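You operate a simulated robot arm through the tools that you are given. There is no shell and no other tool. Be economical: measure what you need, move in short steps, check, and stop when the job is done.

You run a simulated two-armed robot. Do the job below in one go: nothing can be reset, and whatever is moved stays where it is left.

TASK
Wipe up the spill on the worktop with the pink cloth and put it back.
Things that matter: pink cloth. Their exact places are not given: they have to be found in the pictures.

It is judged by the outcome, as a careful person would: the job done as asked, and still so three seconds after it is handed in. It fails if anything else is knocked over, pushed out of place, dropped, spilled or broken. Flat cloth is picked up by pressing the open fingertips on it (5 to 10 N) and closing them slowly along it; thin cloth reads only 2 to 8 mm in the jaws.

THE ROBOT
Two 7-joint arms with two-finger parallel grippers on one trunk, on a base that drives. Base frame: it is fixed to the floor where the robot stands at the start and does not move with it; the origin is under the middle of the robot, x ahead of it, y to its left, z up; the surface under the hand at the start is at about z = 90. Lengths are in cm, angles in degrees, forces in N, time in s.
The left shoulder is at the start at [7, 16.3, 114.5], the right one opposite. With the tool pointing down near the work surface each hand reaches from about 38 to 88 cm from the robot's upright axis, wherever it stands, measured 20 degrees to its own side. Payload 3.43 kg a hand.
The TCP of each hand is the grasp point between the finger pads, 3.4 cm short of the fingertips. In the tool frame z runs along the fingers and y along their closing line. Largest opening 12.8 cm; finger width 2.4, thickness 1.2; the body of the gripper, 4.8 by 13 cm, starts 9.6 cm behind the TCP.
Orientation is told as [roll, pitch, yaw] about the base's x, y, z axes, in that order, counted from this pose: with the fingers straight down and closing along the base's y, the tool's x points along the base's -x, its y along +y and its z along -z.

THE INTERFACE
- The arms move only by the tool step_arm. It takes "left_increments", "right_increments" or both (then of equal length, played together; a hand with none holds still); each is a list of rows, each an object (a shift or turn left out is 0, a gripper value left out holds the last) with "offset": the shift along the tool's x, y, z in units of 300 mm (1.0 is 300 mm), a list of three; "dr": the turn, a rotation vector about the tool's x, y, z in units of 45 degrees (1.0 is 45 degrees), a list of three; "jaw": the opening, from 0 (shut) to 1 (fully open). In form: [{"offset": [dx, dy, dz], "dr": [ax, ay, az], "jaw": jaw}, ...]. A call has 1 to 20 rows; each row is the pose to reach, as a shift and turn from the pose commanded when the call began, along the tool's axes at that moment. A call with a number of a shift or a turn outside -1 to 1 is refused whole. Rows are played at 5 a second. More than 5 cm and 8.6 degrees between two rows, or a gripper value outside its range, and nothing of the call is played. Where a pose cannot be reached the arm comes as near as it can. A force on the tool above 40 N (or 10 N above the force at the start of the call, whichever is more), or a blocked arm, ends the call early, and 0.2 s more pass. Each finger travels about 15.3 cm/s and halts on what it meets, pressing with about 27 N; the grip force reading is that of the motor and also rises with nothing between the fingers. The clock runs only during rows and for 0.2 s after the last one: add rows that repeat a pose to give the fingers time. The reply holds the time, the measured pose of the TCP, the force on the tool along the base axes, the opening and the grip force, in the units named above and with some noise, with the torque about the TCP (base axes, N m) and any sound that the robot's microphone picked up.
- Cameras (640 x 400 px; columns grow to the right, rows downward): "scene" is now at [13.96, -0.71, 138.38]; the picture's right is [-0.22, -0.97, 0.00], its down [-0.53, 0.12, -0.84] and it looks along [0.82, -0.19, -0.54] (base axes); focal length 264 px, centre (320, 200). "left" rides on the left gripper at [7.6, 1.1, -16] in its tool frame; the picture's right is [-0.15, 0.99, 0.00], its down [-0.88, -0.13, -0.46] and it looks along [-0.45, -0.07, 0.89] (tool axes); focal length 234 px, centre (320, 200). "right" rides on the right gripper at [7.6, -1.1, -16] in its tool frame; the picture's right is [0.15, 0.99, 0.00], its down [-0.88, 0.13, -0.46] and it looks along [-0.45, 0.07, 0.89] (tool axes); focal length 234 px, centre (320, 200).
- grab_frame(camera): a new picture of that camera. The clock stands still meanwhile.
- lift_body(by): slides the trunk up (or, below 0, down) by that many cm; the arms and the scene camera ride with it, the base frame stays. It gives what a move gives, with no picture.
- steer(legs): drives the robot by 1 to 6 legs, each [ahead, left, turn to the left] in cm, cm and degrees, along the robot's own axes; the way and the turn of a leg run together, so that a leg with both is an arc; at most 150 cm and 180 degrees a leg. The arms and the cameras ride along, it lands a little off, and it stops where it bumps. It gives what a move gives.
- pan_tilt(pan, tilt): turns the head with the scene camera to pan (to the left, within 86 degrees either way) and tilt (down, from -29 to 69), counted from straight ahead of the robot. It gives what a move gives.
- probe_pixels(camera, pixels): for up to 12 pixels [column, row] of the newest picture of that camera ("zoom" is the newest enlarged one), the place [x, y, z] in the base frame of the surface seen there, good to about 0.2 cm, but the place of the scene camera against the robot may be out by one fixed shift of up to 1.8 cm in any direction. The clock stands still meanwhile.
- inspect(camera, box): a new picture of the part [left, top, right, bottom] of that camera's present view, enlarged. The clock stands still meanwhile.
- sign_off(): hands the job in; it is judged then, once.

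Go step by step. Measure first, check grasps and placings, and put right what went wrong. The budget is 80 turns and 78 pictures, counting those below and the enlarged ones. Unless the task says otherwise, let go and move clear before handing in, and close with one line.

The tools are called after "Request:" as a command line: name --argument value ..., lists and objects as JSON in quotes. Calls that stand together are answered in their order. step_arm: Moves the arms, as the interface text tells. Its arguments: {"type":"object","properties":{"left_increments":{"type":"array","items":{"type":"object","properties":{"offset":{"type":"array","items":{"type":"number"}},"dr":{"type":"array","items":{"type":"number"}},"jaw":{"type":"number"}}}},"right_increments":{"type":"array","items":{"type":"object","properties":{"offset":{"type":"array","items":{"type":"number"}},"dr":{"type":"array","items":{"type":"number"}},"jaw":{"type":"number"}}}}},"required":[]} The other tools are called the same way: lift_body (by) slides the trunk up or down; steer (legs) drives the base; pan_tilt (pan, tilt) turns the head that bears the scene camera; grab_frame (camera) takes a picture; probe_pixels (camera, pixels) gives the place of the surface under pixels of a picture; inspect (camera, box) takes an enlarged picture of a part of a camera's view; sign_off () hands the job in.

At the start:

```text
time: 0.0
left_position: [64.59, 13.93, 120.38]
left_orientation: [-0.1, 0.0, 0.1]
left_ft_force: [-0.2, 0.3, -0.4]
left_moment: [-0.03, 0.02, -0.02]
left_finger_gap: 12.8
left_grasp_force: 0.1
right_position: [49.96, -40.85, 113.01]
right_orientation: [0.1, 0.1, 0.1]
right_ft_force: [0.2, 0.1, 0.6]
right_moment: [0.03, -0.01, 0.03]
right_finger_gap: 12.78
right_grasp_force: 0.0
trunk travel left (down, up): [-62.5, 31.5]
robot x, y, heading: [-0.13, -0.26, -0.0]
head pan, tilt: [-12.9, 32.6]
```

scene: 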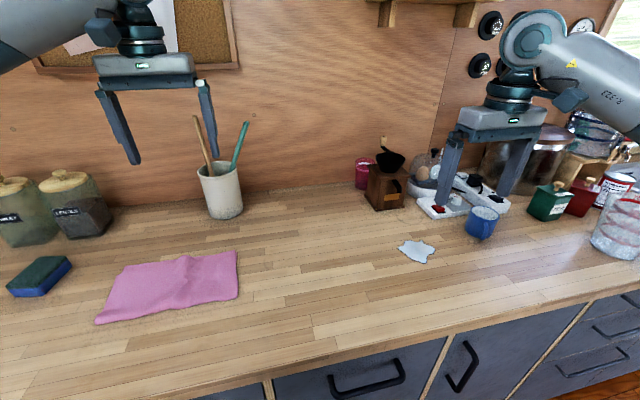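
right: 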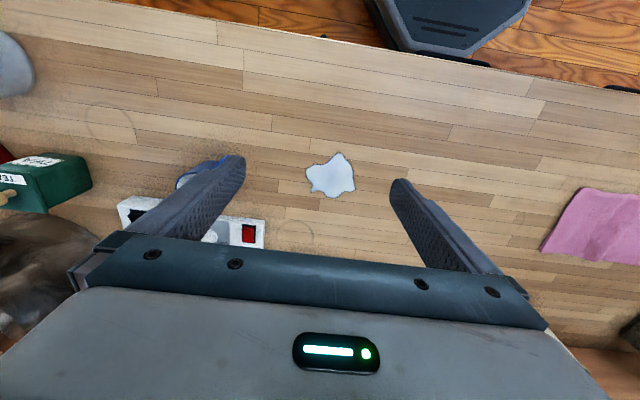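
left: 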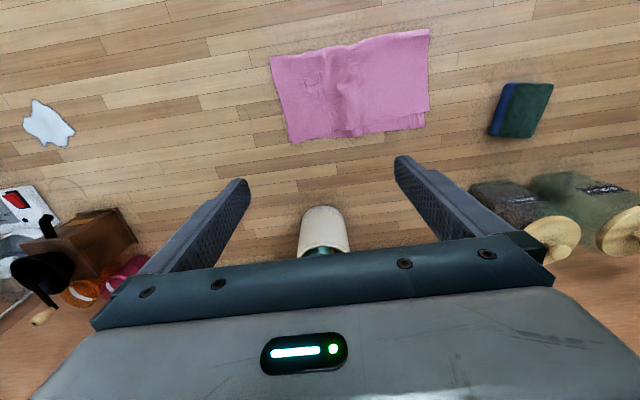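

The pink cloth lies at about (170,285) in the scene view and (350,85) in the left view. The pale spill is at (416,250) in the scene and (332,177) in the right view. I'll measure both.

Request:
probe_pixels --camera "left" --pixels '[[274, 58], [426, 32], [425, 125], [292, 140], [350, 85], [335, 75], [48, 123], [30, 108], [70, 135], [322, 235], [520, 110], [400, 80]]'

Request:
probe_pixels --camera "right" --pixels '[[332, 177], [308, 172], [355, 185], [340, 154], [335, 197], [250, 235], [210, 170], [600, 225], [545, 248]]'

Request:
probe_pixels --camera "scene" --pixels '[[416, 250], [398, 247], [435, 250], [96, 322], [238, 298], [236, 252], [125, 266], [175, 280], [482, 222], [388, 190], [440, 210], [222, 195]]'

```text
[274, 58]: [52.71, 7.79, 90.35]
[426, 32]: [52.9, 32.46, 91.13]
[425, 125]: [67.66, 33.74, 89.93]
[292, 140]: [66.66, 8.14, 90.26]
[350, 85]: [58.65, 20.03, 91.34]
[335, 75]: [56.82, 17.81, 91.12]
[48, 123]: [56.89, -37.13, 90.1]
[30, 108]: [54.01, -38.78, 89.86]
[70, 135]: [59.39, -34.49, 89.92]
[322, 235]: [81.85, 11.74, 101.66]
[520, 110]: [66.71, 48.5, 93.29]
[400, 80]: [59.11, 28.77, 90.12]
```

```text
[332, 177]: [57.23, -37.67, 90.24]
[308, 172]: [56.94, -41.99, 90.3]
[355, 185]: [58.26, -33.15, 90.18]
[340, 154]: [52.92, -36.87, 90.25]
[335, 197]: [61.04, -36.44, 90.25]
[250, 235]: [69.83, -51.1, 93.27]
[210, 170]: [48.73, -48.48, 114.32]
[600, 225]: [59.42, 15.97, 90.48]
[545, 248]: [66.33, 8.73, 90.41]
```

```text
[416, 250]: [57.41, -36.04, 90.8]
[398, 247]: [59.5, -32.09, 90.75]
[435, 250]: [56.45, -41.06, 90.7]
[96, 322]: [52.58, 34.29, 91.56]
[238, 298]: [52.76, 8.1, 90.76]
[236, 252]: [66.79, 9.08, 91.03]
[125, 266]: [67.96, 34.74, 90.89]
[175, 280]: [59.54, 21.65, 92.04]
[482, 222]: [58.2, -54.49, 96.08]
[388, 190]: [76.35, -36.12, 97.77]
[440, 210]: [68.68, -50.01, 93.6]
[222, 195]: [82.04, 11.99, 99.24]
```

The cloth spans about x 52.7–67, y 8–33, and the spill is centred near (57,-37.3), about 9x8 cm. I'll use the right hand for both, so the left hand moves aside first while the right hand travels toward the cloth at height.

Request:
step_arm --left_increments '[{"offset": [0.06, 0.12, 0]}, {"offset": [0.12, 0.24, 0]}, {"offset": [0.18, 0.36, 0]}, {"offset": [0.24, 0.48, 0]}, {"offset": [0.3, 0.6, 0]}, {"offset": [0.36, 0.72, 0]}, {"offset": [0.42, 0.84, 0]}, {"offset": [0.48, 0.96, 0]}]' --right_increments '[{"offset": [-0.04, 0.11, 0]}, {"offset": [-0.08, 0.22, 0]}, {"offset": [-0.12, 0.33, 0]}, {"offset": [-0.16, 0.44, 0]}, {"offset": [-0.2, 0.55, 0]}, {"offset": [-0.24, 0.66, 0]}, {"offset": [-0.28, 0.77, 0]}, {"offset": [-0.32, 0.88, 0]}]'

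```text
time: 1.8
left_position: [50.37, 43.12, 120.3]
left_orientation: [-0.2, 0.0, 0.1]
left_ft_force: [-0.3, -0.2, -0.2]
left_moment: [-0.07, -0.01, 0.0]
left_finger_gap: 12.81
left_grasp_force: 0.0
right_position: [59.63, -14.14, 113.0]
right_orientation: [-0.2, 0.0, -0.2]
right_ft_force: [0.5, 0.0, -0.2]
right_moment: [-0.06, 0.01, 0.02]
right_finger_gap: 12.8
right_grasp_force: 0.1
trunk travel left (down, up): [-62.5, 31.5]
robot x, y, heading: [-0.17, -0.08, 0.1]
head pan, tilt: [-12.9, 32.6]
```

Both arms moved as told. The right hand now goes over the cloth at y≈13, with the jaws narrowed to about 6 cm, and then down to just above it.

Request:
step_arm --right_increments '[{"offset": [0, 0.15, 0], "jaw": 0.8}, {"offset": [0, 0.3, 0], "jaw": 0.5}, {"offset": [0, 0.45, 0]}, {"offset": [0, 0.6, 0]}, {"offset": [0, 0.75, 0]}, {"offset": [0, 0.9, 0]}, {"offset": [0, 0.9, 0.12]}, {"offset": [0, 0.9, 0.24]}, {"offset": [0, 0.9, 0.36]}, {"offset": [0, 0.9, 0.48]}, {"offset": [0, 0.9, 0.56]}, {"offset": [0, 0.9, 0.56]}]'

Request:
grab_frame --camera "scene"

Request:
grab_frame --camera "right"

```text
time: 4.4
left_position: [50.41, 42.7, 120.43]
left_orientation: [0.1, -0.1, 0.2]
left_ft_force: [0.9, 0.1, -0.3]
left_moment: [0.02, 0.01, 0.01]
left_finger_gap: 12.81
left_grasp_force: 0.0
right_position: [59.58, 12.57, 96.14]
right_orientation: [0.1, -0.1, 0.1]
right_ft_force: [1.1, -0.6, -0.2]
right_moment: [-0.01, -0.01, 0.02]
right_finger_gap: 6.4
right_grasp_force: 0.1
trunk travel left (down, up): [-62.5, 31.5]
robot x, y, heading: [0.04, 0.09, 0.1]
head pan, tilt: [-12.9, 32.6]
```

```text
74 pictures are left
```

scene: 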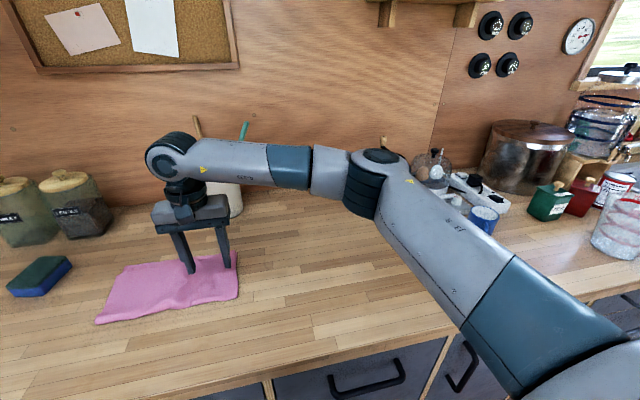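

```text
73 pictures are left
```

right: 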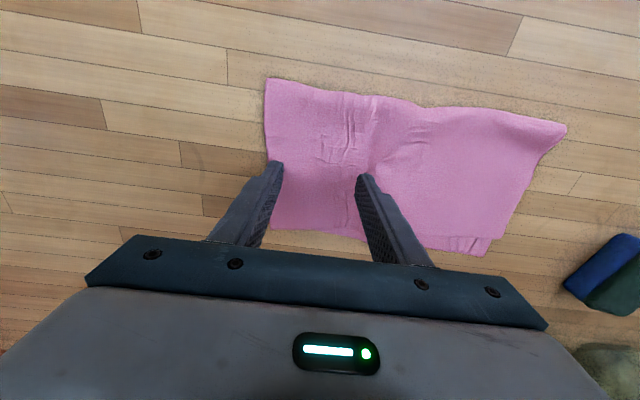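

The fingers stand over the right part of the cloth, with tips at (275,165) and (365,180) in the right view. I'll lower slowly to feel the contact.

Request:
step_arm --right_increments '[{"offset": [0, 0, 0.03]}, {"offset": [0, 0, 0.05]}, {"offset": [0, 0, 0.065]}, {"offset": [0, 0, 0.075]}, {"offset": [0, 0, 0.08]}, {"offset": [0, 0, 0.08]}]'

Request:
probe_pixels --camera "scene" --pixels '[[290, 170], [330, 170], [380, 160], [365, 210], [222, 195], [195, 120], [245, 125], [200, 165]]'

```text
time: 5.8
left_position: [50.5, 42.74, 120.43]
left_orientation: [0.0, 0.0, 0.2]
left_ft_force: [-0.2, -0.7, -0.1]
left_moment: [0.02, -0.01, 0.0]
left_finger_gap: 12.79
left_grasp_force: 0.0
right_position: [59.63, 12.61, 93.78]
right_orientation: [0.1, -0.1, 0.0]
right_ft_force: [0.0, 0.2, -0.3]
right_moment: [-0.01, 0.0, -0.02]
right_finger_gap: 6.38
right_grasp_force: 0.1
trunk travel left (down, up): [-62.5, 31.5]
robot x, y, heading: [-0.05, 0.05, -0.0]
head pan, tilt: [-12.9, 32.6]
```

```text
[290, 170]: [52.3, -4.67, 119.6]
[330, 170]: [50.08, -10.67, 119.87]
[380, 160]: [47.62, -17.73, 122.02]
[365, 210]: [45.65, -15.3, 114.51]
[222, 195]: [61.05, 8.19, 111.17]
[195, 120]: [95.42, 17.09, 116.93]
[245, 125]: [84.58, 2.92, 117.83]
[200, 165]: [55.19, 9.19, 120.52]
```

The arm is well clear of everything, and at z 93.78 there is no contact yet. I'll press down a little further.

Request:
step_arm --right_increments '[{"offset": [0, 0, 0.007]}, {"offset": [0, 0, 0.014]}, {"offset": [0, 0, 0.02]}, {"offset": [0, 0, 0.02]}]'

```text
time: 7.0
left_position: [50.37, 42.7, 120.36]
left_orientation: [0.0, 0.0, 0.1]
left_ft_force: [1.5, -0.1, -0.5]
left_moment: [0.0, -0.02, -0.02]
left_finger_gap: 12.8
left_grasp_force: 0.1
right_position: [59.73, 12.63, 93.67]
right_orientation: [0.3, -0.4, 0.0]
right_ft_force: [-4.0, -0.9, 15.1]
right_moment: [-0.63, 0.15, -0.14]
right_finger_gap: 6.41
right_grasp_force: 0.0
trunk travel left (down, up): [-62.5, 31.5]
robot x, y, heading: [-0.03, -0.08, -0.1]
head pan, tilt: [-12.9, 32.6]
stopped in row 4 (right hand): the force on the tool passed its limit at 41 N (the readings are from after the stop); the commanded pose is now the measured one
```

Contact is at about z 93.65 with 15 N, so I'll ease off to about 8 N.

Request:
step_arm --right_increments '[{"offset": [0, 0, -0.002]}, {"offset": [0, 0, -0.002]}]'

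```text
time: 7.5
left_position: [50.33, 42.71, 120.52]
left_orientation: [0.1, -0.1, 0.0]
left_ft_force: [-0.3, 0.5, -0.4]
left_moment: [0.0, -0.03, 0.0]
left_finger_gap: 12.82
left_grasp_force: 0.1
right_position: [59.7, 12.56, 93.78]
right_orientation: [0.2, -0.4, -0.1]
right_ft_force: [-2.1, 1.0, 17.5]
right_moment: [-0.62, 0.09, -0.05]
right_finger_gap: 6.34
right_grasp_force: 0.1
trunk travel left (down, up): [-62.5, 31.5]
robot x, y, heading: [0.32, -0.28, 0.0]
head pan, tilt: [-12.9, 32.6]
```

Request:
step_arm --right_increments '[{"offset": [0, 0, -0.004]}, {"offset": [0, 0, -0.004]}]'

```text
time: 8.2
left_position: [50.42, 42.76, 120.49]
left_orientation: [0.1, 0.0, 0.0]
left_ft_force: [0.1, 0.2, 0.1]
left_moment: [-0.01, 0.0, -0.01]
left_finger_gap: 12.79
left_grasp_force: 0.0
right_position: [59.67, 12.56, 93.66]
right_orientation: [0.1, -0.3, -0.1]
right_ft_force: [-2.7, 1.7, 8.3]
right_moment: [-0.33, 0.08, -0.08]
right_finger_gap: 6.36
right_grasp_force: 0.0
trunk travel left (down, up): [-62.5, 31.5]
robot x, y, heading: [-0.38, 0.02, -0.1]
head pan, tilt: [-12.9, 32.6]
```

The pressure is now 8 N, so I'll close slowly along the cloth.

Request:
step_arm --right_increments '[{"jaw": 0.46}, {"jaw": 0.42}, {"jaw": 0.38}, {"jaw": 0.34}, {"jaw": 0.3}, {"jaw": 0.26}, {"jaw": 0.22}, {"jaw": 0.18}, {"jaw": 0.14}, {"jaw": 0.1}, {"jaw": 0.06}, {"jaw": 0.02}, {"jaw": 0}, {"jaw": 0}, {"jaw": 0}]'

Request:
grab_frame --camera "right"

```text
time: 11.3
left_position: [50.47, 42.74, 120.51]
left_orientation: [0.0, 0.0, 0.1]
left_ft_force: [-1.5, -0.2, 0.1]
left_moment: [-0.02, 0.02, -0.04]
left_finger_gap: 12.8
left_grasp_force: 0.1
right_position: [59.66, 12.42, 93.68]
right_orientation: [0.2, -0.3, -0.2]
right_ft_force: [-0.3, -0.8, 4.4]
right_moment: [-0.06, -0.03, -0.02]
right_finger_gap: 0.34
right_grasp_force: 27.0
trunk travel left (down, up): [-62.5, 31.5]
robot x, y, heading: [-0.02, -0.27, 0.0]
head pan, tilt: [-12.9, 32.6]
```

```text
72 pictures are left
```

right: 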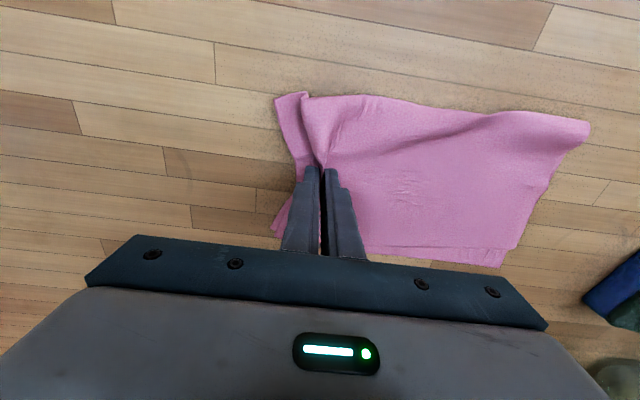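

The jaws read 0.34 cm with cloth between them, so it is gripped. I'll lift it by about 27 cm and check.

Request:
step_arm --right_increments '[{"offset": [0, 0, -0.08]}, {"offset": [0, 0, -0.18]}, {"offset": [0, 0, -0.28]}, {"offset": [0, 0, -0.38]}, {"offset": [0, 0, -0.48]}, {"offset": [0, 0, -0.58]}, {"offset": [0, 0, -0.68]}, {"offset": [0, 0, -0.78]}, {"offset": [0, 0, -0.88]}, {"offset": [0, 0, -0.88]}]'

Request:
grab_frame --camera "scene"

```text
time: 13.6
left_position: [50.6, 42.83, 120.45]
left_orientation: [-0.1, 0.0, 0.1]
left_ft_force: [0.5, 0.2, 0.6]
left_moment: [0.01, 0.01, -0.01]
left_finger_gap: 12.79
left_grasp_force: 0.0
right_position: [59.46, 12.61, 120.08]
right_orientation: [0.2, -0.1, -0.2]
right_ft_force: [-0.7, -0.1, 0.5]
right_moment: [0.02, 0.02, -0.03]
right_finger_gap: 0.32
right_grasp_force: 27.3
trunk travel left (down, up): [-62.5, 31.5]
robot x, y, heading: [0.08, -0.01, -0.3]
head pan, tilt: [-12.9, 32.6]
```

```text
71 pictures are left
```

scene: 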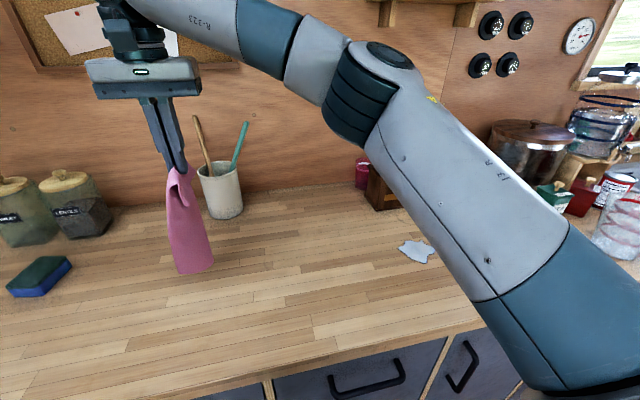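

The cloth hangs freely from the fingers. I'll carry it right toward the spill at this height.

Request:
step_arm --right_increments '[{"offset": [0.01, -0.14, 0]}, {"offset": [0.02, -0.28, 0]}, {"offset": [0.03, -0.42, 0]}, {"offset": [0.04, -0.56, 0]}, {"offset": [0.05, -0.7, 0]}, {"offset": [0.06, -0.84, 0]}, {"offset": [0.07, -0.98, 0]}, {"offset": [0.07, -0.98, 0]}, {"offset": [0.07, -0.98, 0]}]'

Request:
grab_frame --camera "scene"

```text
time: 15.6
left_position: [50.47, 42.69, 120.44]
left_orientation: [0.0, 0.0, 0.1]
left_ft_force: [0.9, 0.1, 0.2]
left_moment: [0.02, -0.02, 0.03]
left_finger_gap: 12.81
left_grasp_force: 0.1
right_position: [57.51, -16.96, 119.86]
right_orientation: [0.2, -0.3, -0.1]
right_ft_force: [-0.2, 0.7, -0.2]
right_moment: [0.0, 0.01, 0.0]
right_finger_gap: 0.32
right_grasp_force: 27.2
trunk travel left (down, up): [-62.5, 31.5]
robot x, y, heading: [-0.22, 0.31, -0.1]
head pan, tilt: [-12.9, 32.6]
```

```text
70 pictures are left
```

scene: 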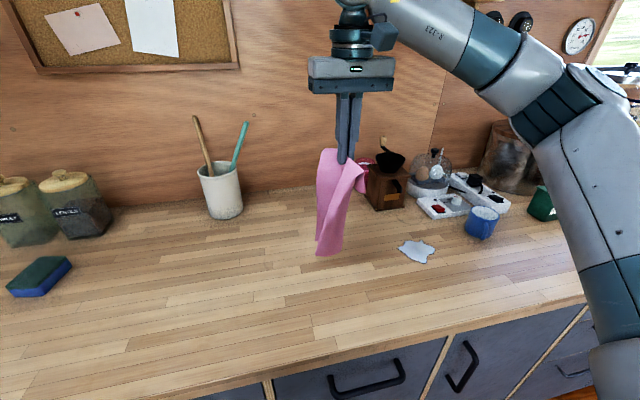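

The cloth is hanging just left of the spill. I'll lay it down diagonally rightward, so it spreads across the spill.

Request:
step_arm --right_increments '[{"offset": [0, -0.05, 0.12]}, {"offset": [0, -0.12, 0.24]}, {"offset": [0, -0.22, 0.34]}, {"offset": [0, -0.32, 0.43]}, {"offset": [0, -0.42, 0.52]}, {"offset": [0, -0.52, 0.6]}, {"offset": [0, -0.62, 0.68]}, {"offset": [0, -0.71, 0.76]}, {"offset": [0, -0.8, 0.82]}, {"offset": [0, -0.8, 0.84]}]'

Request:
grab_frame --camera "scene"

Request:
grab_frame --camera "right"

```text
time: 17.8
left_position: [50.48, 42.68, 120.4]
left_orientation: [-0.1, 0.0, 0.1]
left_ft_force: [0.2, -0.1, -0.8]
left_moment: [0.01, 0.02, 0.02]
left_finger_gap: 12.8
left_grasp_force: 0.1
right_position: [57.59, -40.76, 94.74]
right_orientation: [0.2, -0.1, -0.1]
right_ft_force: [0.1, -0.3, -0.3]
right_moment: [0.01, -0.01, 0.03]
right_finger_gap: 0.3
right_grasp_force: 27.5
trunk travel left (down, up): [-62.5, 31.5]
robot x, y, heading: [0.04, -0.03, -0.0]
head pan, tilt: [-12.9, 32.6]
```

```text
69 pictures are left
```

scene: 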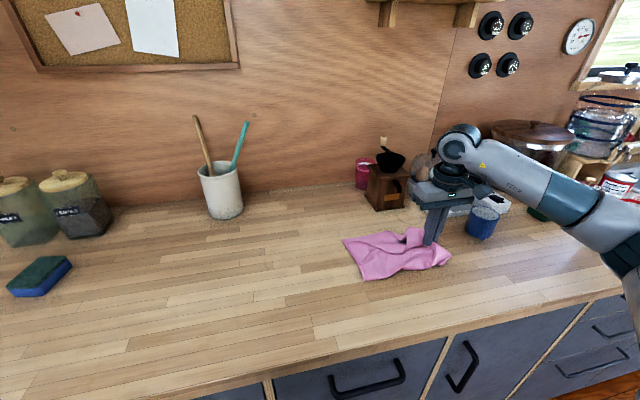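

```text
68 pictures are left
```

right: 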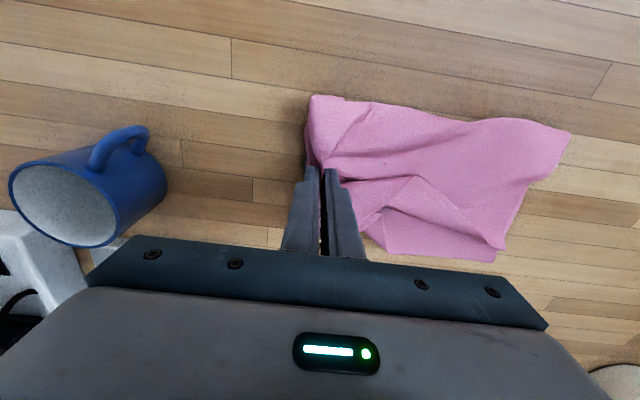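

The cloth covers the spill area, and the mug is clear at (90,190) in the right view. I'll press gently and read the force before wiping.

Request:
step_arm --right_increments '[{"offset": [0, 0, 0.012]}, {"offset": [0, 0, 0.022]}, {"offset": [0, 0, 0.03]}, {"offset": [0, 0, 0.036]}, {"offset": [0, 0, 0.036]}]'

```text
time: 18.9
left_position: [50.3, 42.85, 120.33]
left_orientation: [-0.1, 0.0, 0.0]
left_ft_force: [-0.2, 0.1, -0.7]
left_moment: [-0.04, 0.0, 0.03]
left_finger_gap: 12.83
left_grasp_force: 0.0
right_position: [57.55, -40.86, 93.8]
right_orientation: [0.1, -0.5, -0.2]
right_ft_force: [1.6, -2.1, 11.0]
right_moment: [-0.08, -0.09, 0.04]
right_finger_gap: 0.31
right_grasp_force: 27.3
trunk travel left (down, up): [-62.5, 31.5]
robot x, y, heading: [0.31, 0.29, 0.0]
head pan, tilt: [-12.9, 32.6]
```

I have about 11 N of contact. I'll ease slightly and wipe back and forth in x while stepping left across the spill.

Request:
step_arm --right_increments '[{"offset": [-0.07, 0, -0.003]}, {"offset": [-0.14, 0, -0.003]}, {"offset": [0, 0, -0.003]}, {"offset": [0.14, 0, -0.003]}, {"offset": [0.14, 0.06, -0.003]}, {"offset": [0, 0.06, -0.003]}, {"offset": [-0.14, 0.06, -0.003]}, {"offset": [-0.14, 0.12, -0.003]}, {"offset": [0, 0.12, -0.003]}, {"offset": [0.15, 0.12, -0.003]}, {"offset": [0.15, 0.18, -0.003]}, {"offset": [0, 0.18, -0.003]}, {"offset": [-0.14, 0.18, -0.003]}, {"offset": [-0.14, 0.25, -0.003]}, {"offset": [0, 0.25, -0.003]}, {"offset": [0.14, 0.25, -0.003]}, {"offset": [0.1, 0.3, -0.003]}, {"offset": [0, 0.3, -0.003]}]'

Request:
grab_frame --camera "right"

Request:
grab_frame --camera "scene"

```text
time: 22.8
left_position: [50.47, 42.82, 120.4]
left_orientation: [0.0, 0.0, 0.1]
left_ft_force: [0.2, 0.6, 0.0]
left_moment: [0.01, -0.01, 0.01]
left_finger_gap: 12.83
left_grasp_force: 0.0
right_position: [57.36, -31.85, 93.64]
right_orientation: [0.3, -0.3, 0.0]
right_ft_force: [-3.7, 2.8, 10.0]
right_moment: [0.11, 0.12, -0.01]
right_finger_gap: 0.35
right_grasp_force: 26.7
trunk travel left (down, up): [-62.5, 31.5]
robot x, y, heading: [-0.06, -0.12, 0.0]
head pan, tilt: [-12.9, 32.6]
```

```text
67 pictures are left
```

right: 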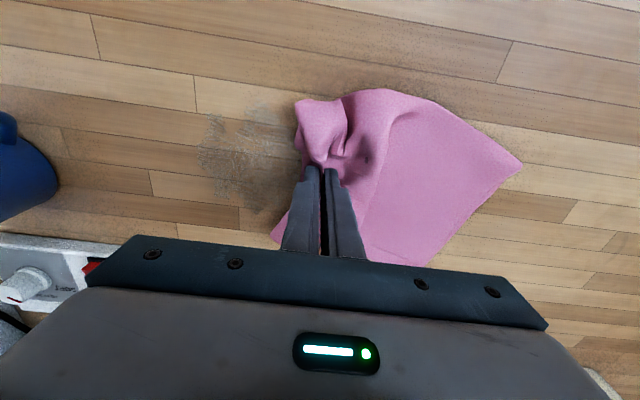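

```text
66 pictures are left
```

scene: 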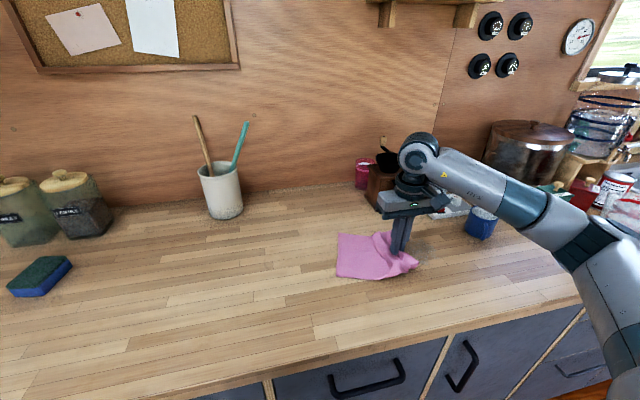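

The spill seems gone, with only a faint dull patch near (230,145) in the right view. I'll lift the cloth clear and inspect the spot.

Request:
step_arm --right_increments '[{"offset": [0, 0.02, -0.1]}, {"offset": [0, 0.08, -0.2]}, {"offset": [0, 0.16, -0.3]}, {"offset": [0, 0.24, -0.4]}, {"offset": [0, 0.32, -0.5]}, {"offset": [0, 0.4, -0.6]}, {"offset": [0, 0.46, -0.7]}, {"offset": [0, 0.5, -0.8]}, {"offset": [0, 0.5, -0.89]}, {"offset": [0, 0.5, -0.89]}]'

Request:
inspect --camera "scene" --box '[320, 190, 520, 315]'

Request:
grab_frame --camera "right"

```text
time: 24.9
left_position: [50.57, 42.72, 120.42]
left_orientation: [0.0, 0.1, 0.1]
left_ft_force: [-0.2, -1.0, -0.2]
left_moment: [0.01, 0.03, -0.02]
left_finger_gap: 12.82
left_grasp_force: 0.1
right_position: [57.49, -16.98, 120.37]
right_orientation: [0.2, -0.2, -0.1]
right_ft_force: [-0.5, -0.4, -0.2]
right_moment: [-0.02, 0.01, 0.01]
right_finger_gap: 0.34
right_grasp_force: 27.5
trunk travel left (down, up): [-62.5, 31.5]
robot x, y, heading: [-0.5, -0.13, 0.3]
head pan, tilt: [-12.9, 32.6]
```

```text
3.20 times, centred on (420, 252) of scene
```

zoom: 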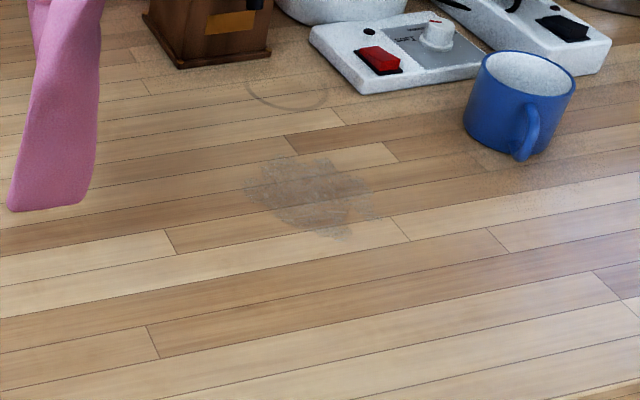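

```text
64 pictures are left
```

right: 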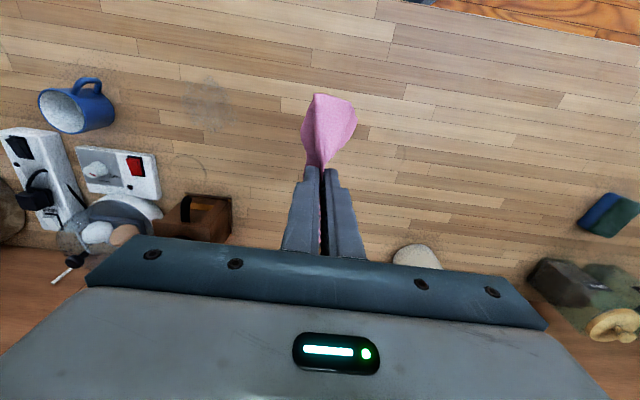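

The spill has faded to a faint film around (310,195) in the zoom. I'll measure its extent and wipe again.

Request:
probe_pixels --camera "right" --pixels '[[208, 103], [190, 90], [228, 118], [205, 80], [212, 130]]'

Request:
step_arm --right_increments '[{"offset": [0, -0.05, 0.12]}, {"offset": [0, -0.12, 0.24]}, {"offset": [0, -0.22, 0.34]}, {"offset": [0, -0.32, 0.43]}, {"offset": [0, -0.42, 0.52]}, {"offset": [0, -0.52, 0.6]}, {"offset": [0, -0.62, 0.68]}, {"offset": [0, -0.71, 0.76]}, {"offset": [0, -0.82, 0.83]}, {"offset": [0, -0.82, 0.865]}, {"offset": [0, -0.82, 0.88]}, {"offset": [0, -0.82, 0.887]}, {"offset": [0, -0.82, 0.887]}]'

```text
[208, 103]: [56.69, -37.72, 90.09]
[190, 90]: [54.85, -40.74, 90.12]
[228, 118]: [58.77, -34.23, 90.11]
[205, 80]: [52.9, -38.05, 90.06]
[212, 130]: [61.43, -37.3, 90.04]
```

```text
time: 27.8
left_position: [50.47, 42.71, 120.38]
left_orientation: [-0.1, 0.0, 0.2]
left_ft_force: [0.0, 0.6, 0.4]
left_moment: [0.01, 0.01, 0.0]
left_finger_gap: 12.79
left_grasp_force: 0.0
right_position: [57.64, -41.57, 93.81]
right_orientation: [0.1, -0.3, -0.1]
right_ft_force: [1.1, -0.2, 0.9]
right_moment: [0.05, -0.01, 0.02]
right_finger_gap: 0.29
right_grasp_force: 26.9
trunk travel left (down, up): [-62.5, 31.5]
robot x, y, heading: [0.15, -0.26, -0.0]
head pan, tilt: [-12.9, 32.6]
```

Contact is just starting, so I'll wipe again with a little more pressure and denser strokes.

Request:
step_arm --right_increments '[{"offset": [-0.07, 0, 0.008]}, {"offset": [-0.15, 0, 0.008]}, {"offset": [0, 0, 0.008]}, {"offset": [0.15, 0, 0.008]}, {"offset": [0.15, 0.05, 0.008]}, {"offset": [0, 0.05, 0.008]}, {"offset": [-0.15, 0.05, 0.008]}, {"offset": [-0.15, 0.1, 0.008]}, {"offset": [0, 0.1, 0.008]}, {"offset": [0.16, 0.1, 0.008]}, {"offset": [0.16, 0.15, 0.008]}, {"offset": [0, 0.15, 0.008]}, {"offset": [-0.15, 0.15, 0.008]}, {"offset": [-0.15, 0.2, 0.008]}, {"offset": [0, 0.2, 0.008]}, {"offset": [0.15, 0.2, 0.008]}, {"offset": [0.15, 0.25, 0.008]}, {"offset": [0, 0.25, 0.008]}, {"offset": [-0.15, 0.25, 0.008]}, {"offset": [0, 0.25, 0.008]}]'

Request:
grab_frame --camera "right"

```text
time: 31.9
left_position: [50.18, 42.84, 120.62]
left_orientation: [0.0, -0.2, 0.1]
left_ft_force: [-0.5, 0.0, 0.6]
left_moment: [0.05, -0.07, 0.03]
left_finger_gap: 12.78
left_grasp_force: 0.0
right_position: [57.42, -33.77, 93.65]
right_orientation: [0.2, -0.5, 0.0]
right_ft_force: [5.3, -0.1, 15.4]
right_moment: [0.02, -0.22, 0.04]
right_finger_gap: 0.32
right_grasp_force: 27.2
trunk travel left (down, up): [-62.5, 31.5]
robot x, y, heading: [-0.18, -0.08, 0.2]
head pan, tilt: [-12.9, 32.6]
```

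```text
63 pictures are left
```

right: 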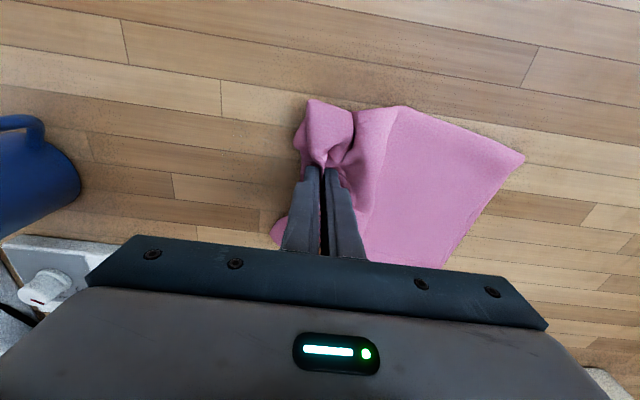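

The film is no longer visible beside the fingers. I'll lift and inspect again.

Request:
step_arm --right_increments '[{"offset": [0, 0.02, -0.1]}, {"offset": [0, 0.08, -0.2]}, {"offset": [0, 0.18, -0.3]}, {"offset": [0, 0.28, -0.4]}, {"offset": [0, 0.38, -0.5]}, {"offset": [0, 0.48, -0.6]}, {"offset": [0, 0.58, -0.7]}, {"offset": [0, 0.68, -0.8]}, {"offset": [0, 0.78, -0.89]}, {"offset": [0, 0.78, -0.89]}]'

Request:
inspect --camera "scene" --box '[320, 190, 520, 315]'

Request:
grab_frame --camera "right"

```text
time: 34.1
left_position: [50.47, 42.72, 120.47]
left_orientation: [0.0, -0.1, 0.1]
left_ft_force: [0.2, -0.8, -1.0]
left_moment: [0.0, -0.05, 0.0]
left_finger_gap: 12.82
left_grasp_force: 0.0
right_position: [57.6, -10.73, 120.47]
right_orientation: [0.2, -0.2, -0.1]
right_ft_force: [-0.3, -0.6, -0.4]
right_moment: [0.01, -0.01, -0.01]
right_finger_gap: 0.3
right_grasp_force: 27.1
trunk travel left (down, up): [-62.5, 31.5]
robot x, y, heading: [0.01, -0.21, 0.2]
head pan, tilt: [-12.9, 32.6]
```

```text
3.20 times, centred on (420, 252) of scene
```

zoom: 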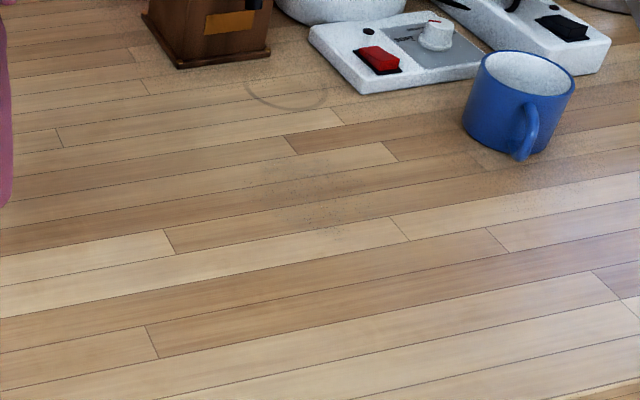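

```text
61 pictures are left
```

right: 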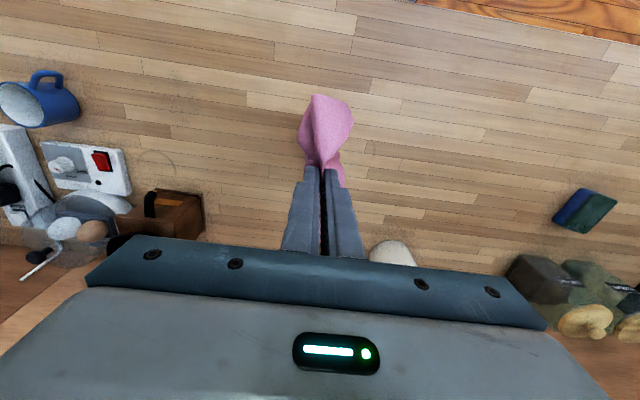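

It is almost entirely clean, with only tiny specks near (310,175) in the zoom. One more pass will finish it.

Request:
step_arm --right_increments '[{"offset": [0, -0.13, 0]}, {"offset": [0, -0.25, 0.12]}, {"offset": [0, -0.34, 0.24]}, {"offset": [0, -0.43, 0.34]}, {"offset": [0, -0.53, 0.43]}, {"offset": [0, -0.63, 0.52]}, {"offset": [0, -0.73, 0.6]}, {"offset": [0, -0.83, 0.68]}, {"offset": [0, -0.93, 0.76]}, {"offset": [0, -1.0, 0.84]}, {"offset": [0, -1.0, 0.87]}, {"offset": [0, -1.0, 0.89]}, {"offset": [0, -1.0, 0.895]}, {"offset": [0, -1.0, 0.895]}]'

```text
refused: row 2 steps farther than a row can; nothing moved
```

Request:
step_arm --right_increments '[{"offset": [0, -0.13, 0]}, {"offset": [0, -0.23, 0.1]}, {"offset": [0, -0.32, 0.2]}, {"offset": [0, -0.41, 0.3]}, {"offset": [0, -0.5, 0.39]}, {"offset": [0, -0.59, 0.48]}, {"offset": [0, -0.68, 0.56]}, {"offset": [0, -0.77, 0.64]}, {"offset": [0, -0.86, 0.71]}, {"offset": [0, -0.94, 0.78]}, {"offset": [0, -1.0, 0.85]}, {"offset": [0, -1.0, 0.875]}, {"offset": [0, -1.0, 0.89]}, {"offset": [0, -1.0, 0.895]}, {"offset": [0, -1.0, 0.895]}]'

```text
time: 37.4
left_position: [50.29, 42.86, 120.55]
left_orientation: [-0.1, -0.1, 0.1]
left_ft_force: [0.4, 0.8, -0.6]
left_moment: [0.01, 0.01, -0.01]
left_finger_gap: 12.79
left_grasp_force: 0.1
right_position: [57.52, -40.45, 93.62]
right_orientation: [0.0, -0.7, -0.1]
right_ft_force: [5.0, -3.7, 23.6]
right_moment: [-0.05, -0.08, 0.0]
right_finger_gap: 0.33
right_grasp_force: 26.9
trunk travel left (down, up): [-62.5, 31.5]
robot x, y, heading: [-0.05, -0.23, -0.1]
head pan, tilt: [-12.9, 32.6]
```

The reading is 24 N, so I'll ease off by about 1.5 mm and wipe.

Request:
step_arm --right_increments '[{"offset": [-0.07, 0, -0.005]}, {"offset": [-0.15, 0, -0.005]}, {"offset": [0, 0, -0.005]}, {"offset": [0.15, 0, -0.005]}, {"offset": [0.15, 0.04, -0.005]}, {"offset": [0, 0.04, -0.005]}, {"offset": [-0.15, 0.04, -0.005]}, {"offset": [-0.15, 0.08, -0.005]}, {"offset": [0, 0.08, -0.005]}, {"offset": [0.16, 0.08, -0.005]}, {"offset": [0.16, 0.12, -0.005]}, {"offset": [0, 0.12, -0.005]}, {"offset": [-0.15, 0.12, -0.005]}, {"offset": [-0.15, 0.17, -0.005]}, {"offset": [0, 0.17, -0.005]}, {"offset": [0.15, 0.17, -0.005]}, {"offset": [0.15, 0.22, -0.005]}, {"offset": [0, 0.22, -0.005]}, {"offset": [-0.15, 0.22, -0.005]}, {"offset": [0, 0.22, -0.005]}]'

Request:
step_arm --right_increments '[{"offset": [0, 0.02, -0.1]}, {"offset": [0, 0.08, -0.2]}, {"offset": [0, 0.18, -0.3]}, {"offset": [0, 0.28, -0.4]}, {"offset": [0, 0.38, -0.5]}, {"offset": [0, 0.48, -0.6]}, {"offset": [0, 0.58, -0.7]}, {"offset": [0, 0.68, -0.8]}, {"offset": [0, 0.78, -0.89]}, {"offset": [0, 0.78, -0.89]}]'

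Request:
inspect --camera "scene" --box '[320, 190, 520, 315]'

Request:
grab_frame --camera "scene"

```text
time: 41.5
left_position: [50.16, 42.7, 120.62]
left_orientation: [-0.1, -0.2, 0.1]
left_ft_force: [-1.1, 0.5, 0.4]
left_moment: [0.03, -0.07, 0.01]
left_finger_gap: 12.78
left_grasp_force: 0.0
right_position: [57.51, -34.23, 93.73]
right_orientation: [0.2, -0.3, 0.1]
right_ft_force: [0.6, -0.3, 2.6]
right_moment: [-0.02, -0.1, -0.01]
right_finger_gap: 0.31
right_grasp_force: 27.0
trunk travel left (down, up): [-62.5, 31.5]
robot x, y, heading: [-0.12, 0.06, 0.0]
head pan, tilt: [-12.9, 32.6]
```

```text
time: 43.8
left_position: [50.51, 42.68, 120.54]
left_orientation: [0.0, 0.0, 0.2]
left_ft_force: [-0.1, 0.2, -0.8]
left_moment: [0.01, 0.0, 0.03]
left_finger_gap: 12.79
left_grasp_force: 0.1
right_position: [57.8, -10.97, 120.29]
right_orientation: [0.1, -0.3, 0.0]
right_ft_force: [-0.5, 0.6, -0.9]
right_moment: [0.03, -0.02, 0.0]
right_finger_gap: 0.3
right_grasp_force: 27.1
trunk travel left (down, up): [-62.5, 31.5]
robot x, y, heading: [-0.03, -0.09, -0.1]
head pan, tilt: [-12.9, 32.6]
```

```text
3.20 times, centred on (420, 252) of scene
```

zoom: 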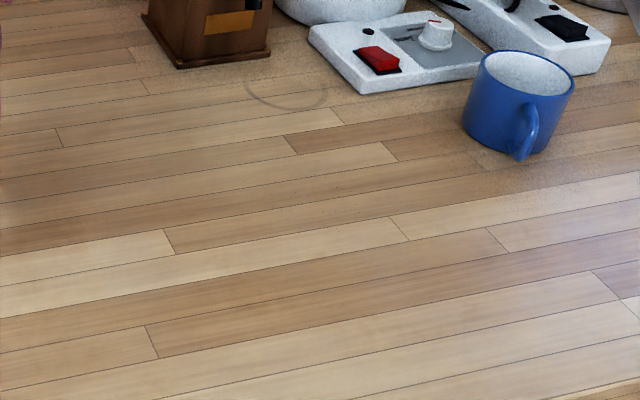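

```text
59 pictures are left
```

scene: 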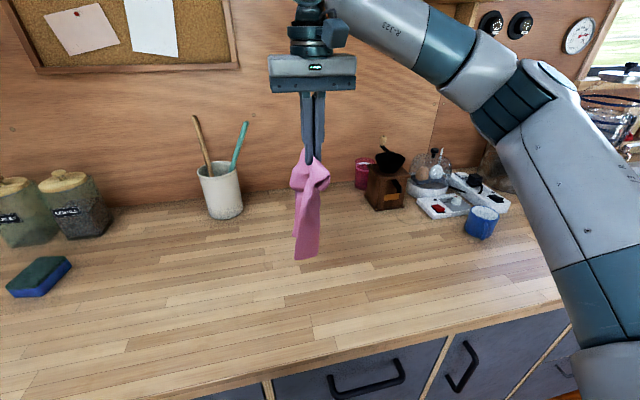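

The spill is gone; the ring mark nearer the grinder was there at the start. I'll move the left hand further aside while carrying the cloth left at height.

Request:
step_arm --left_increments '[{"offset": [0.06, 0.08, -0.03]}, {"offset": [0.12, 0.16, -0.06]}, {"offset": [0.18, 0.24, -0.09]}, {"offset": [0.24, 0.32, -0.12]}, {"offset": [0.3, 0.4, -0.15]}, {"offset": [0.36, 0.48, -0.18]}, {"offset": [0.36, 0.48, -0.18]}]' --right_increments '[{"offset": [-0.01, 0.14, 0]}, {"offset": [-0.02, 0.28, 0]}, {"offset": [-0.03, 0.42, 0]}, {"offset": [-0.04, 0.56, 0]}, {"offset": [-0.05, 0.7, 0]}, {"offset": [-0.06, 0.84, 0]}, {"offset": [-0.065, 0.98, 0]}]'

Request:
step_arm --right_increments '[{"offset": [0, 0.1, 0]}, {"offset": [0, 0.2, 0]}, {"offset": [0, 0.3, 0]}, {"offset": [0, 0.4, 0]}, {"offset": [0, 0.4, 0]}, {"offset": [0, 0.4, 0]}]'

Request:
grab_frame --camera "scene"

Request:
grab_frame --camera "right"

```text
time: 45.4
left_position: [42.25, 56.73, 124.96]
left_orientation: [-0.2, -0.1, 0.1]
left_ft_force: [-0.3, 0.5, 0.1]
left_moment: [-0.01, -0.01, 0.01]
left_finger_gap: 12.8
left_grasp_force: 0.0
left hand out of reach, approached as far as the arm can: row 5, 6, 7
right_position: [59.28, 19.21, 120.52]
right_orientation: [0.0, -0.3, -0.1]
right_ft_force: [0.3, -0.1, 0.2]
right_moment: [-0.03, -0.04, -0.01]
right_finger_gap: 0.32
right_grasp_force: 27.1
trunk travel left (down, up): [-62.5, 31.5]
robot x, y, heading: [-0.15, -0.07, 0.1]
head pan, tilt: [-12.9, 32.6]
```

```text
time: 46.8
left_position: [42.4, 56.57, 125.16]
left_orientation: [0.1, 0.0, 0.1]
left_ft_force: [-0.2, -0.8, -0.7]
left_moment: [-0.01, 0.02, -0.02]
left_finger_gap: 12.8
left_grasp_force: 0.0
right_position: [59.41, 22.0, 120.45]
right_orientation: [0.2, -0.3, -0.1]
right_ft_force: [-0.5, 0.3, -0.5]
right_moment: [-0.05, -0.02, -0.03]
right_finger_gap: 0.32
right_grasp_force: 27.3
right hand out of reach, approached as far as the arm can: row 2, 3, 4, 5, 6
trunk travel left (down, up): [-62.5, 31.5]
robot x, y, heading: [-0.14, 0.43, 0.1]
head pan, tilt: [-12.9, 32.6]
```

```text
58 pictures are left
```

scene: 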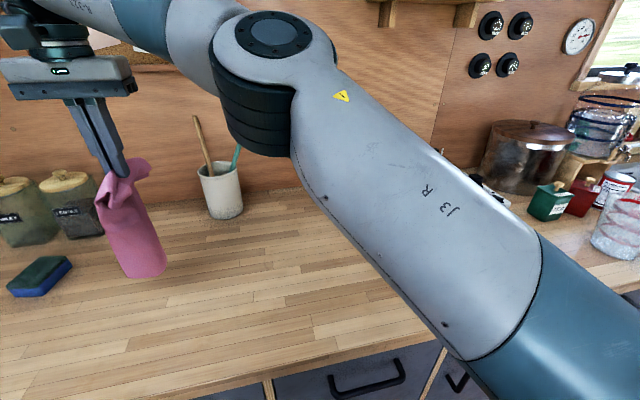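

```text
57 pictures are left
```

right: 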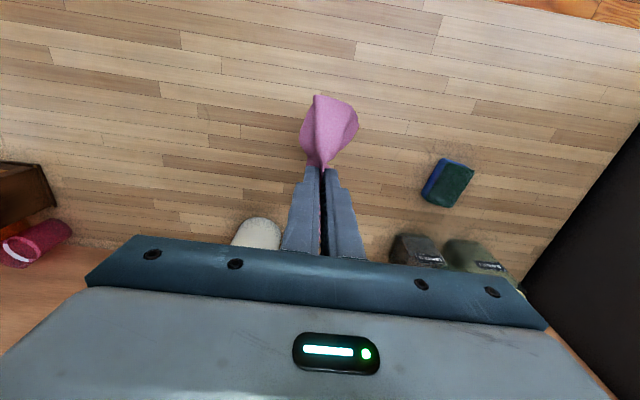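

The right arm reaches no further than y≈22 here, so I'll drive the base left. First I'll check how far away the dark panel at (600,260) in the right view is.

Request:
probe_pixels --camera "right" --pixels '[[600, 270], [630, 150], [560, 270], [450, 183], [635, 300], [530, 285], [415, 250]]'

Request:
pan_tilt --pan 50 --tilt 25

Request:
grab_frame --camera "scene"

```text
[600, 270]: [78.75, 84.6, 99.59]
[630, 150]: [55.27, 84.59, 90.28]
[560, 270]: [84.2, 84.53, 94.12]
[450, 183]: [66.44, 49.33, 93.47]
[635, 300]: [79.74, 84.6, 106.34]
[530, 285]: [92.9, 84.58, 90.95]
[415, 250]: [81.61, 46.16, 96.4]
```

```text
time: 48.1
left_position: [42.55, 56.43, 125.07]
left_orientation: [0.0, 0.1, 0.1]
left_ft_force: [-1.1, -0.9, -1.0]
left_moment: [-0.01, -0.04, 0.01]
left_finger_gap: 12.81
left_grasp_force: 0.0
right_position: [59.42, 21.88, 120.52]
right_orientation: [0.2, -0.3, -0.1]
right_ft_force: [-0.5, -0.9, 0.3]
right_moment: [-0.02, 0.0, -0.01]
right_finger_gap: 0.34
right_grasp_force: 26.9
trunk travel left (down, up): [-62.5, 31.5]
robot x, y, heading: [-0.02, -0.09, 0.1]
head pan, tilt: [50.0, 25.0]
```

```text
56 pictures are left
```

scene: 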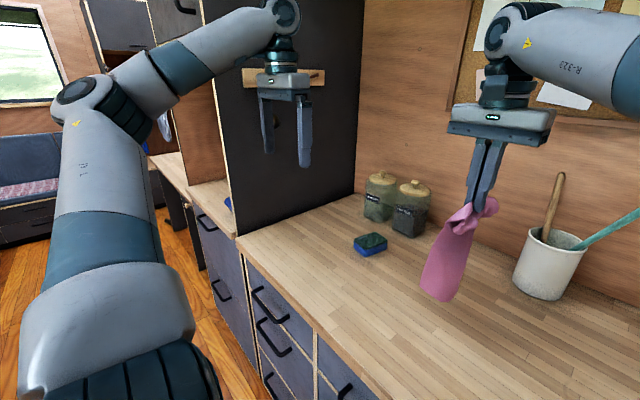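

The panel is at y 84.6, so there is room. I'll tuck the left hand in a little and then drive 13 cm left.

Request:
step_arm --left_increments '[{"offset": [0, -0.12, 0]}, {"offset": [0, -0.24, 0]}, {"offset": [0, -0.3, 0]}, {"offset": [0, -0.3, 0]}]'

Request:
steer --legs '[[0, 13, 0]]'

Request:
grab_frame --camera "scene"

```text
time: 49.1
left_position: [42.54, 47.5, 125.07]
left_orientation: [0.0, -0.1, 0.0]
left_ft_force: [-0.5, -0.8, 0.6]
left_moment: [0.0, -0.04, -0.02]
left_finger_gap: 12.79
left_grasp_force: 0.1
right_position: [59.45, 21.73, 120.53]
right_orientation: [0.1, -0.3, -0.1]
right_ft_force: [-0.1, 0.1, 0.6]
right_moment: [0.0, -0.01, -0.03]
right_finger_gap: 0.32
right_grasp_force: 26.7
trunk travel left (down, up): [-62.5, 31.5]
robot x, y, heading: [-0.1, 0.15, -0.2]
head pan, tilt: [50.0, 25.0]
```

```text
time: 50.4
left_position: [42.45, 60.46, 125.31]
left_orientation: [-0.1, 0.0, 0.1]
left_ft_force: [0.3, -0.8, -0.1]
left_moment: [0.0, 0.01, 0.01]
left_finger_gap: 12.78
left_grasp_force: 0.1
right_position: [59.46, 34.91, 120.5]
right_orientation: [0.3, -0.2, 0.0]
right_ft_force: [-1.0, 0.6, -0.4]
right_moment: [-0.03, -0.02, 0.0]
right_finger_gap: 0.3
right_grasp_force: 27.1
trunk travel left (down, up): [-62.5, 31.5]
robot x, y, heading: [-0.2, 12.91, 0.2]
head pan, tilt: [50.0, 25.0]
```

```text
55 pictures are left
```

scene: 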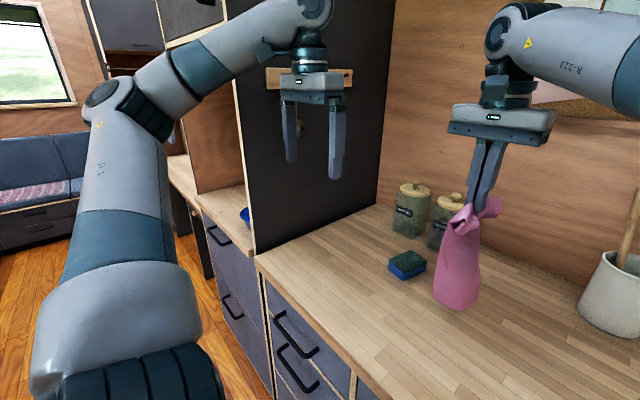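

The hand is now at y≈35 with the cloth hanging over its original left end. I'll lay it down rightward, ending near y≈14.

Request:
step_arm --right_increments '[{"offset": [0, -0.03, 0.1]}, {"offset": [0, -0.06, 0.2]}, {"offset": [0, -0.1, 0.28]}, {"offset": [0, -0.17, 0.36]}, {"offset": [0, -0.25, 0.44]}, {"offset": [0, -0.33, 0.52]}, {"offset": [0, -0.41, 0.6]}, {"offset": [0, -0.5, 0.68]}, {"offset": [0, -0.6, 0.76]}, {"offset": [0, -0.68, 0.83]}, {"offset": [0, -0.7, 0.86]}, {"offset": [0, -0.71, 0.87]}]'

Request:
grab_frame --camera "right"

Request:
pan_tilt --pan 0 --tilt 40

Request:
grab_frame --camera "scene"

```text
time: 53.0
left_position: [42.48, 60.64, 125.16]
left_orientation: [0.0, 0.0, 0.1]
left_ft_force: [-0.7, -0.5, 0.7]
left_moment: [0.01, 0.02, -0.02]
left_finger_gap: 12.79
left_grasp_force: 0.0
right_position: [59.49, 13.67, 94.31]
right_orientation: [0.3, -0.4, 0.1]
right_ft_force: [0.3, -0.3, 1.8]
right_moment: [0.02, 0.01, -0.03]
right_finger_gap: 0.3
right_grasp_force: 26.5
trunk travel left (down, up): [-62.5, 31.5]
robot x, y, heading: [-0.03, 13.2, -0.0]
head pan, tilt: [50.0, 25.0]
```

```text
54 pictures are left
```

right: 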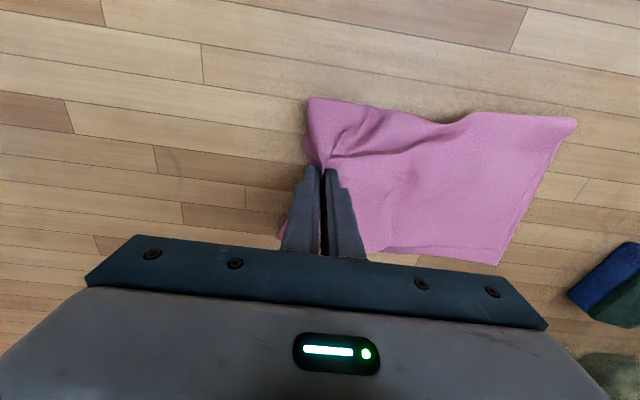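

```text
time: 54.1
left_position: [42.55, 60.62, 125.2]
left_orientation: [0.0, 0.0, 0.1]
left_ft_force: [-0.5, -0.4, 0.3]
left_moment: [-0.04, 0.01, -0.06]
left_finger_gap: 12.79
left_grasp_force: 0.0
right_position: [59.62, 13.74, 94.29]
right_orientation: [0.2, -0.3, 0.0]
right_ft_force: [0.6, 0.0, 2.8]
right_moment: [0.0, 0.02, 0.02]
right_finger_gap: 0.31
right_grasp_force: 27.3
trunk travel left (down, up): [-62.5, 31.5]
robot x, y, heading: [-0.02, 13.22, -0.1]
head pan, tilt: [0.0, 40.0]
```

```text
53 pictures are left
```

scene: 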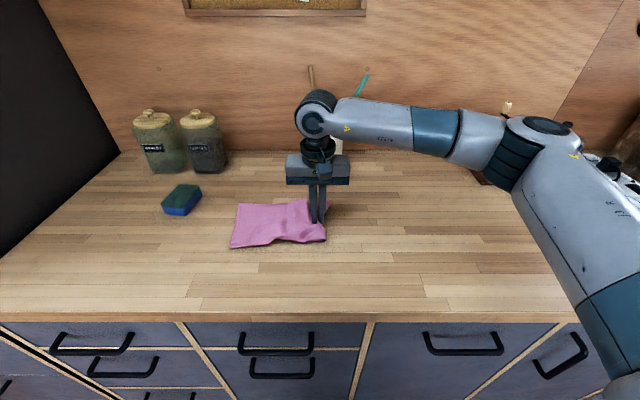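

The cloth lies almost as it started. I'll open slowly with light contact so the fold spreads back out, then rise.

Request:
step_arm --right_increments '[{"jaw": 0.06}, {"jaw": 0.1}, {"jaw": 0.15}, {"jaw": 0.2}, {"jaw": 0.26}, {"jaw": 0.32}, {"jaw": 0.38}, {"jaw": 0.44}, {"jaw": 0.5}, {"jaw": 0.5}, {"offset": [0, 0, -0.05]}, {"offset": [0, 0, -0.15]}, {"offset": [0, 0, -0.3]}, {"offset": [0, 0, -0.45]}, {"offset": [0, 0, -0.6]}, {"offset": [0, 0, -0.75]}]'

Request:
grab_frame --camera "right"

Request:
grab_frame --camera "scene"

```text
time: 57.5
left_position: [42.36, 60.66, 125.23]
left_orientation: [-0.1, -0.1, 0.1]
left_ft_force: [-0.5, 0.8, 0.9]
left_moment: [-0.02, 0.02, 0.0]
left_finger_gap: 12.77
left_grasp_force: 0.0
right_position: [59.44, 13.56, 116.69]
right_orientation: [0.2, -0.2, 0.1]
right_ft_force: [-0.4, 0.3, 0.2]
right_moment: [-0.02, -0.02, -0.02]
right_finger_gap: 6.41
right_grasp_force: 0.0
trunk travel left (down, up): [-62.5, 31.5]
robot x, y, heading: [-0.13, 13.08, 0.0]
head pan, tilt: [0.0, 40.0]
```

```text
52 pictures are left
```

right: 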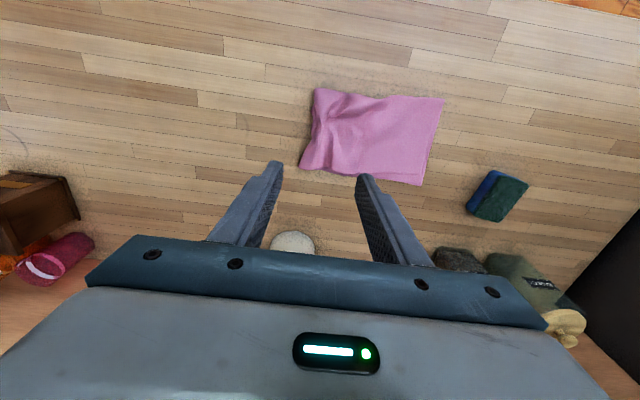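

```text
51 pictures are left
```

scene: 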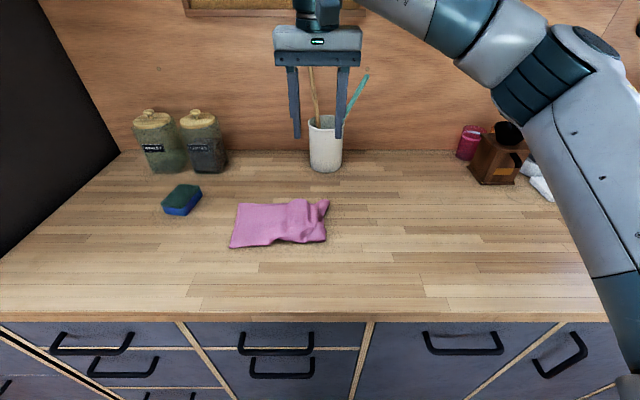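

Request:
probe_pixels --camera "right" --pixels '[[316, 91], [303, 167], [424, 183], [441, 100], [345, 105], [375, 135], [320, 125], [342, 172]]'

Request:
inspect --camera "right" --box '[270, 60, 470, 185]'

```text
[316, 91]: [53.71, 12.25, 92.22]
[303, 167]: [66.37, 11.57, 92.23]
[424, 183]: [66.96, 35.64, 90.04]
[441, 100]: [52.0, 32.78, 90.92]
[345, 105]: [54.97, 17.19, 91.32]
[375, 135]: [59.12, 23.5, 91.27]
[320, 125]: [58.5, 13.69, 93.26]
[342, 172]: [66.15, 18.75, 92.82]
```

```text
3.20 times, centred on (370, 122) of right
```

zoom: 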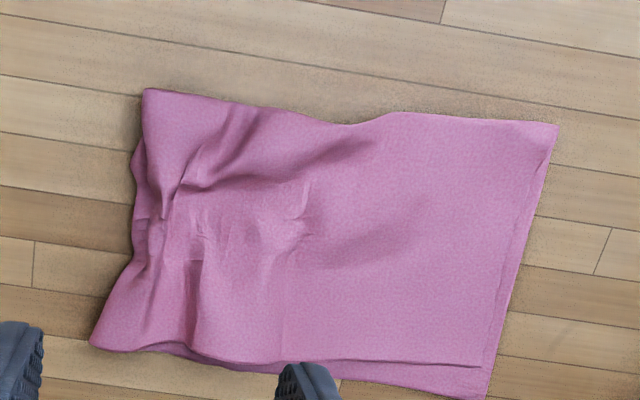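

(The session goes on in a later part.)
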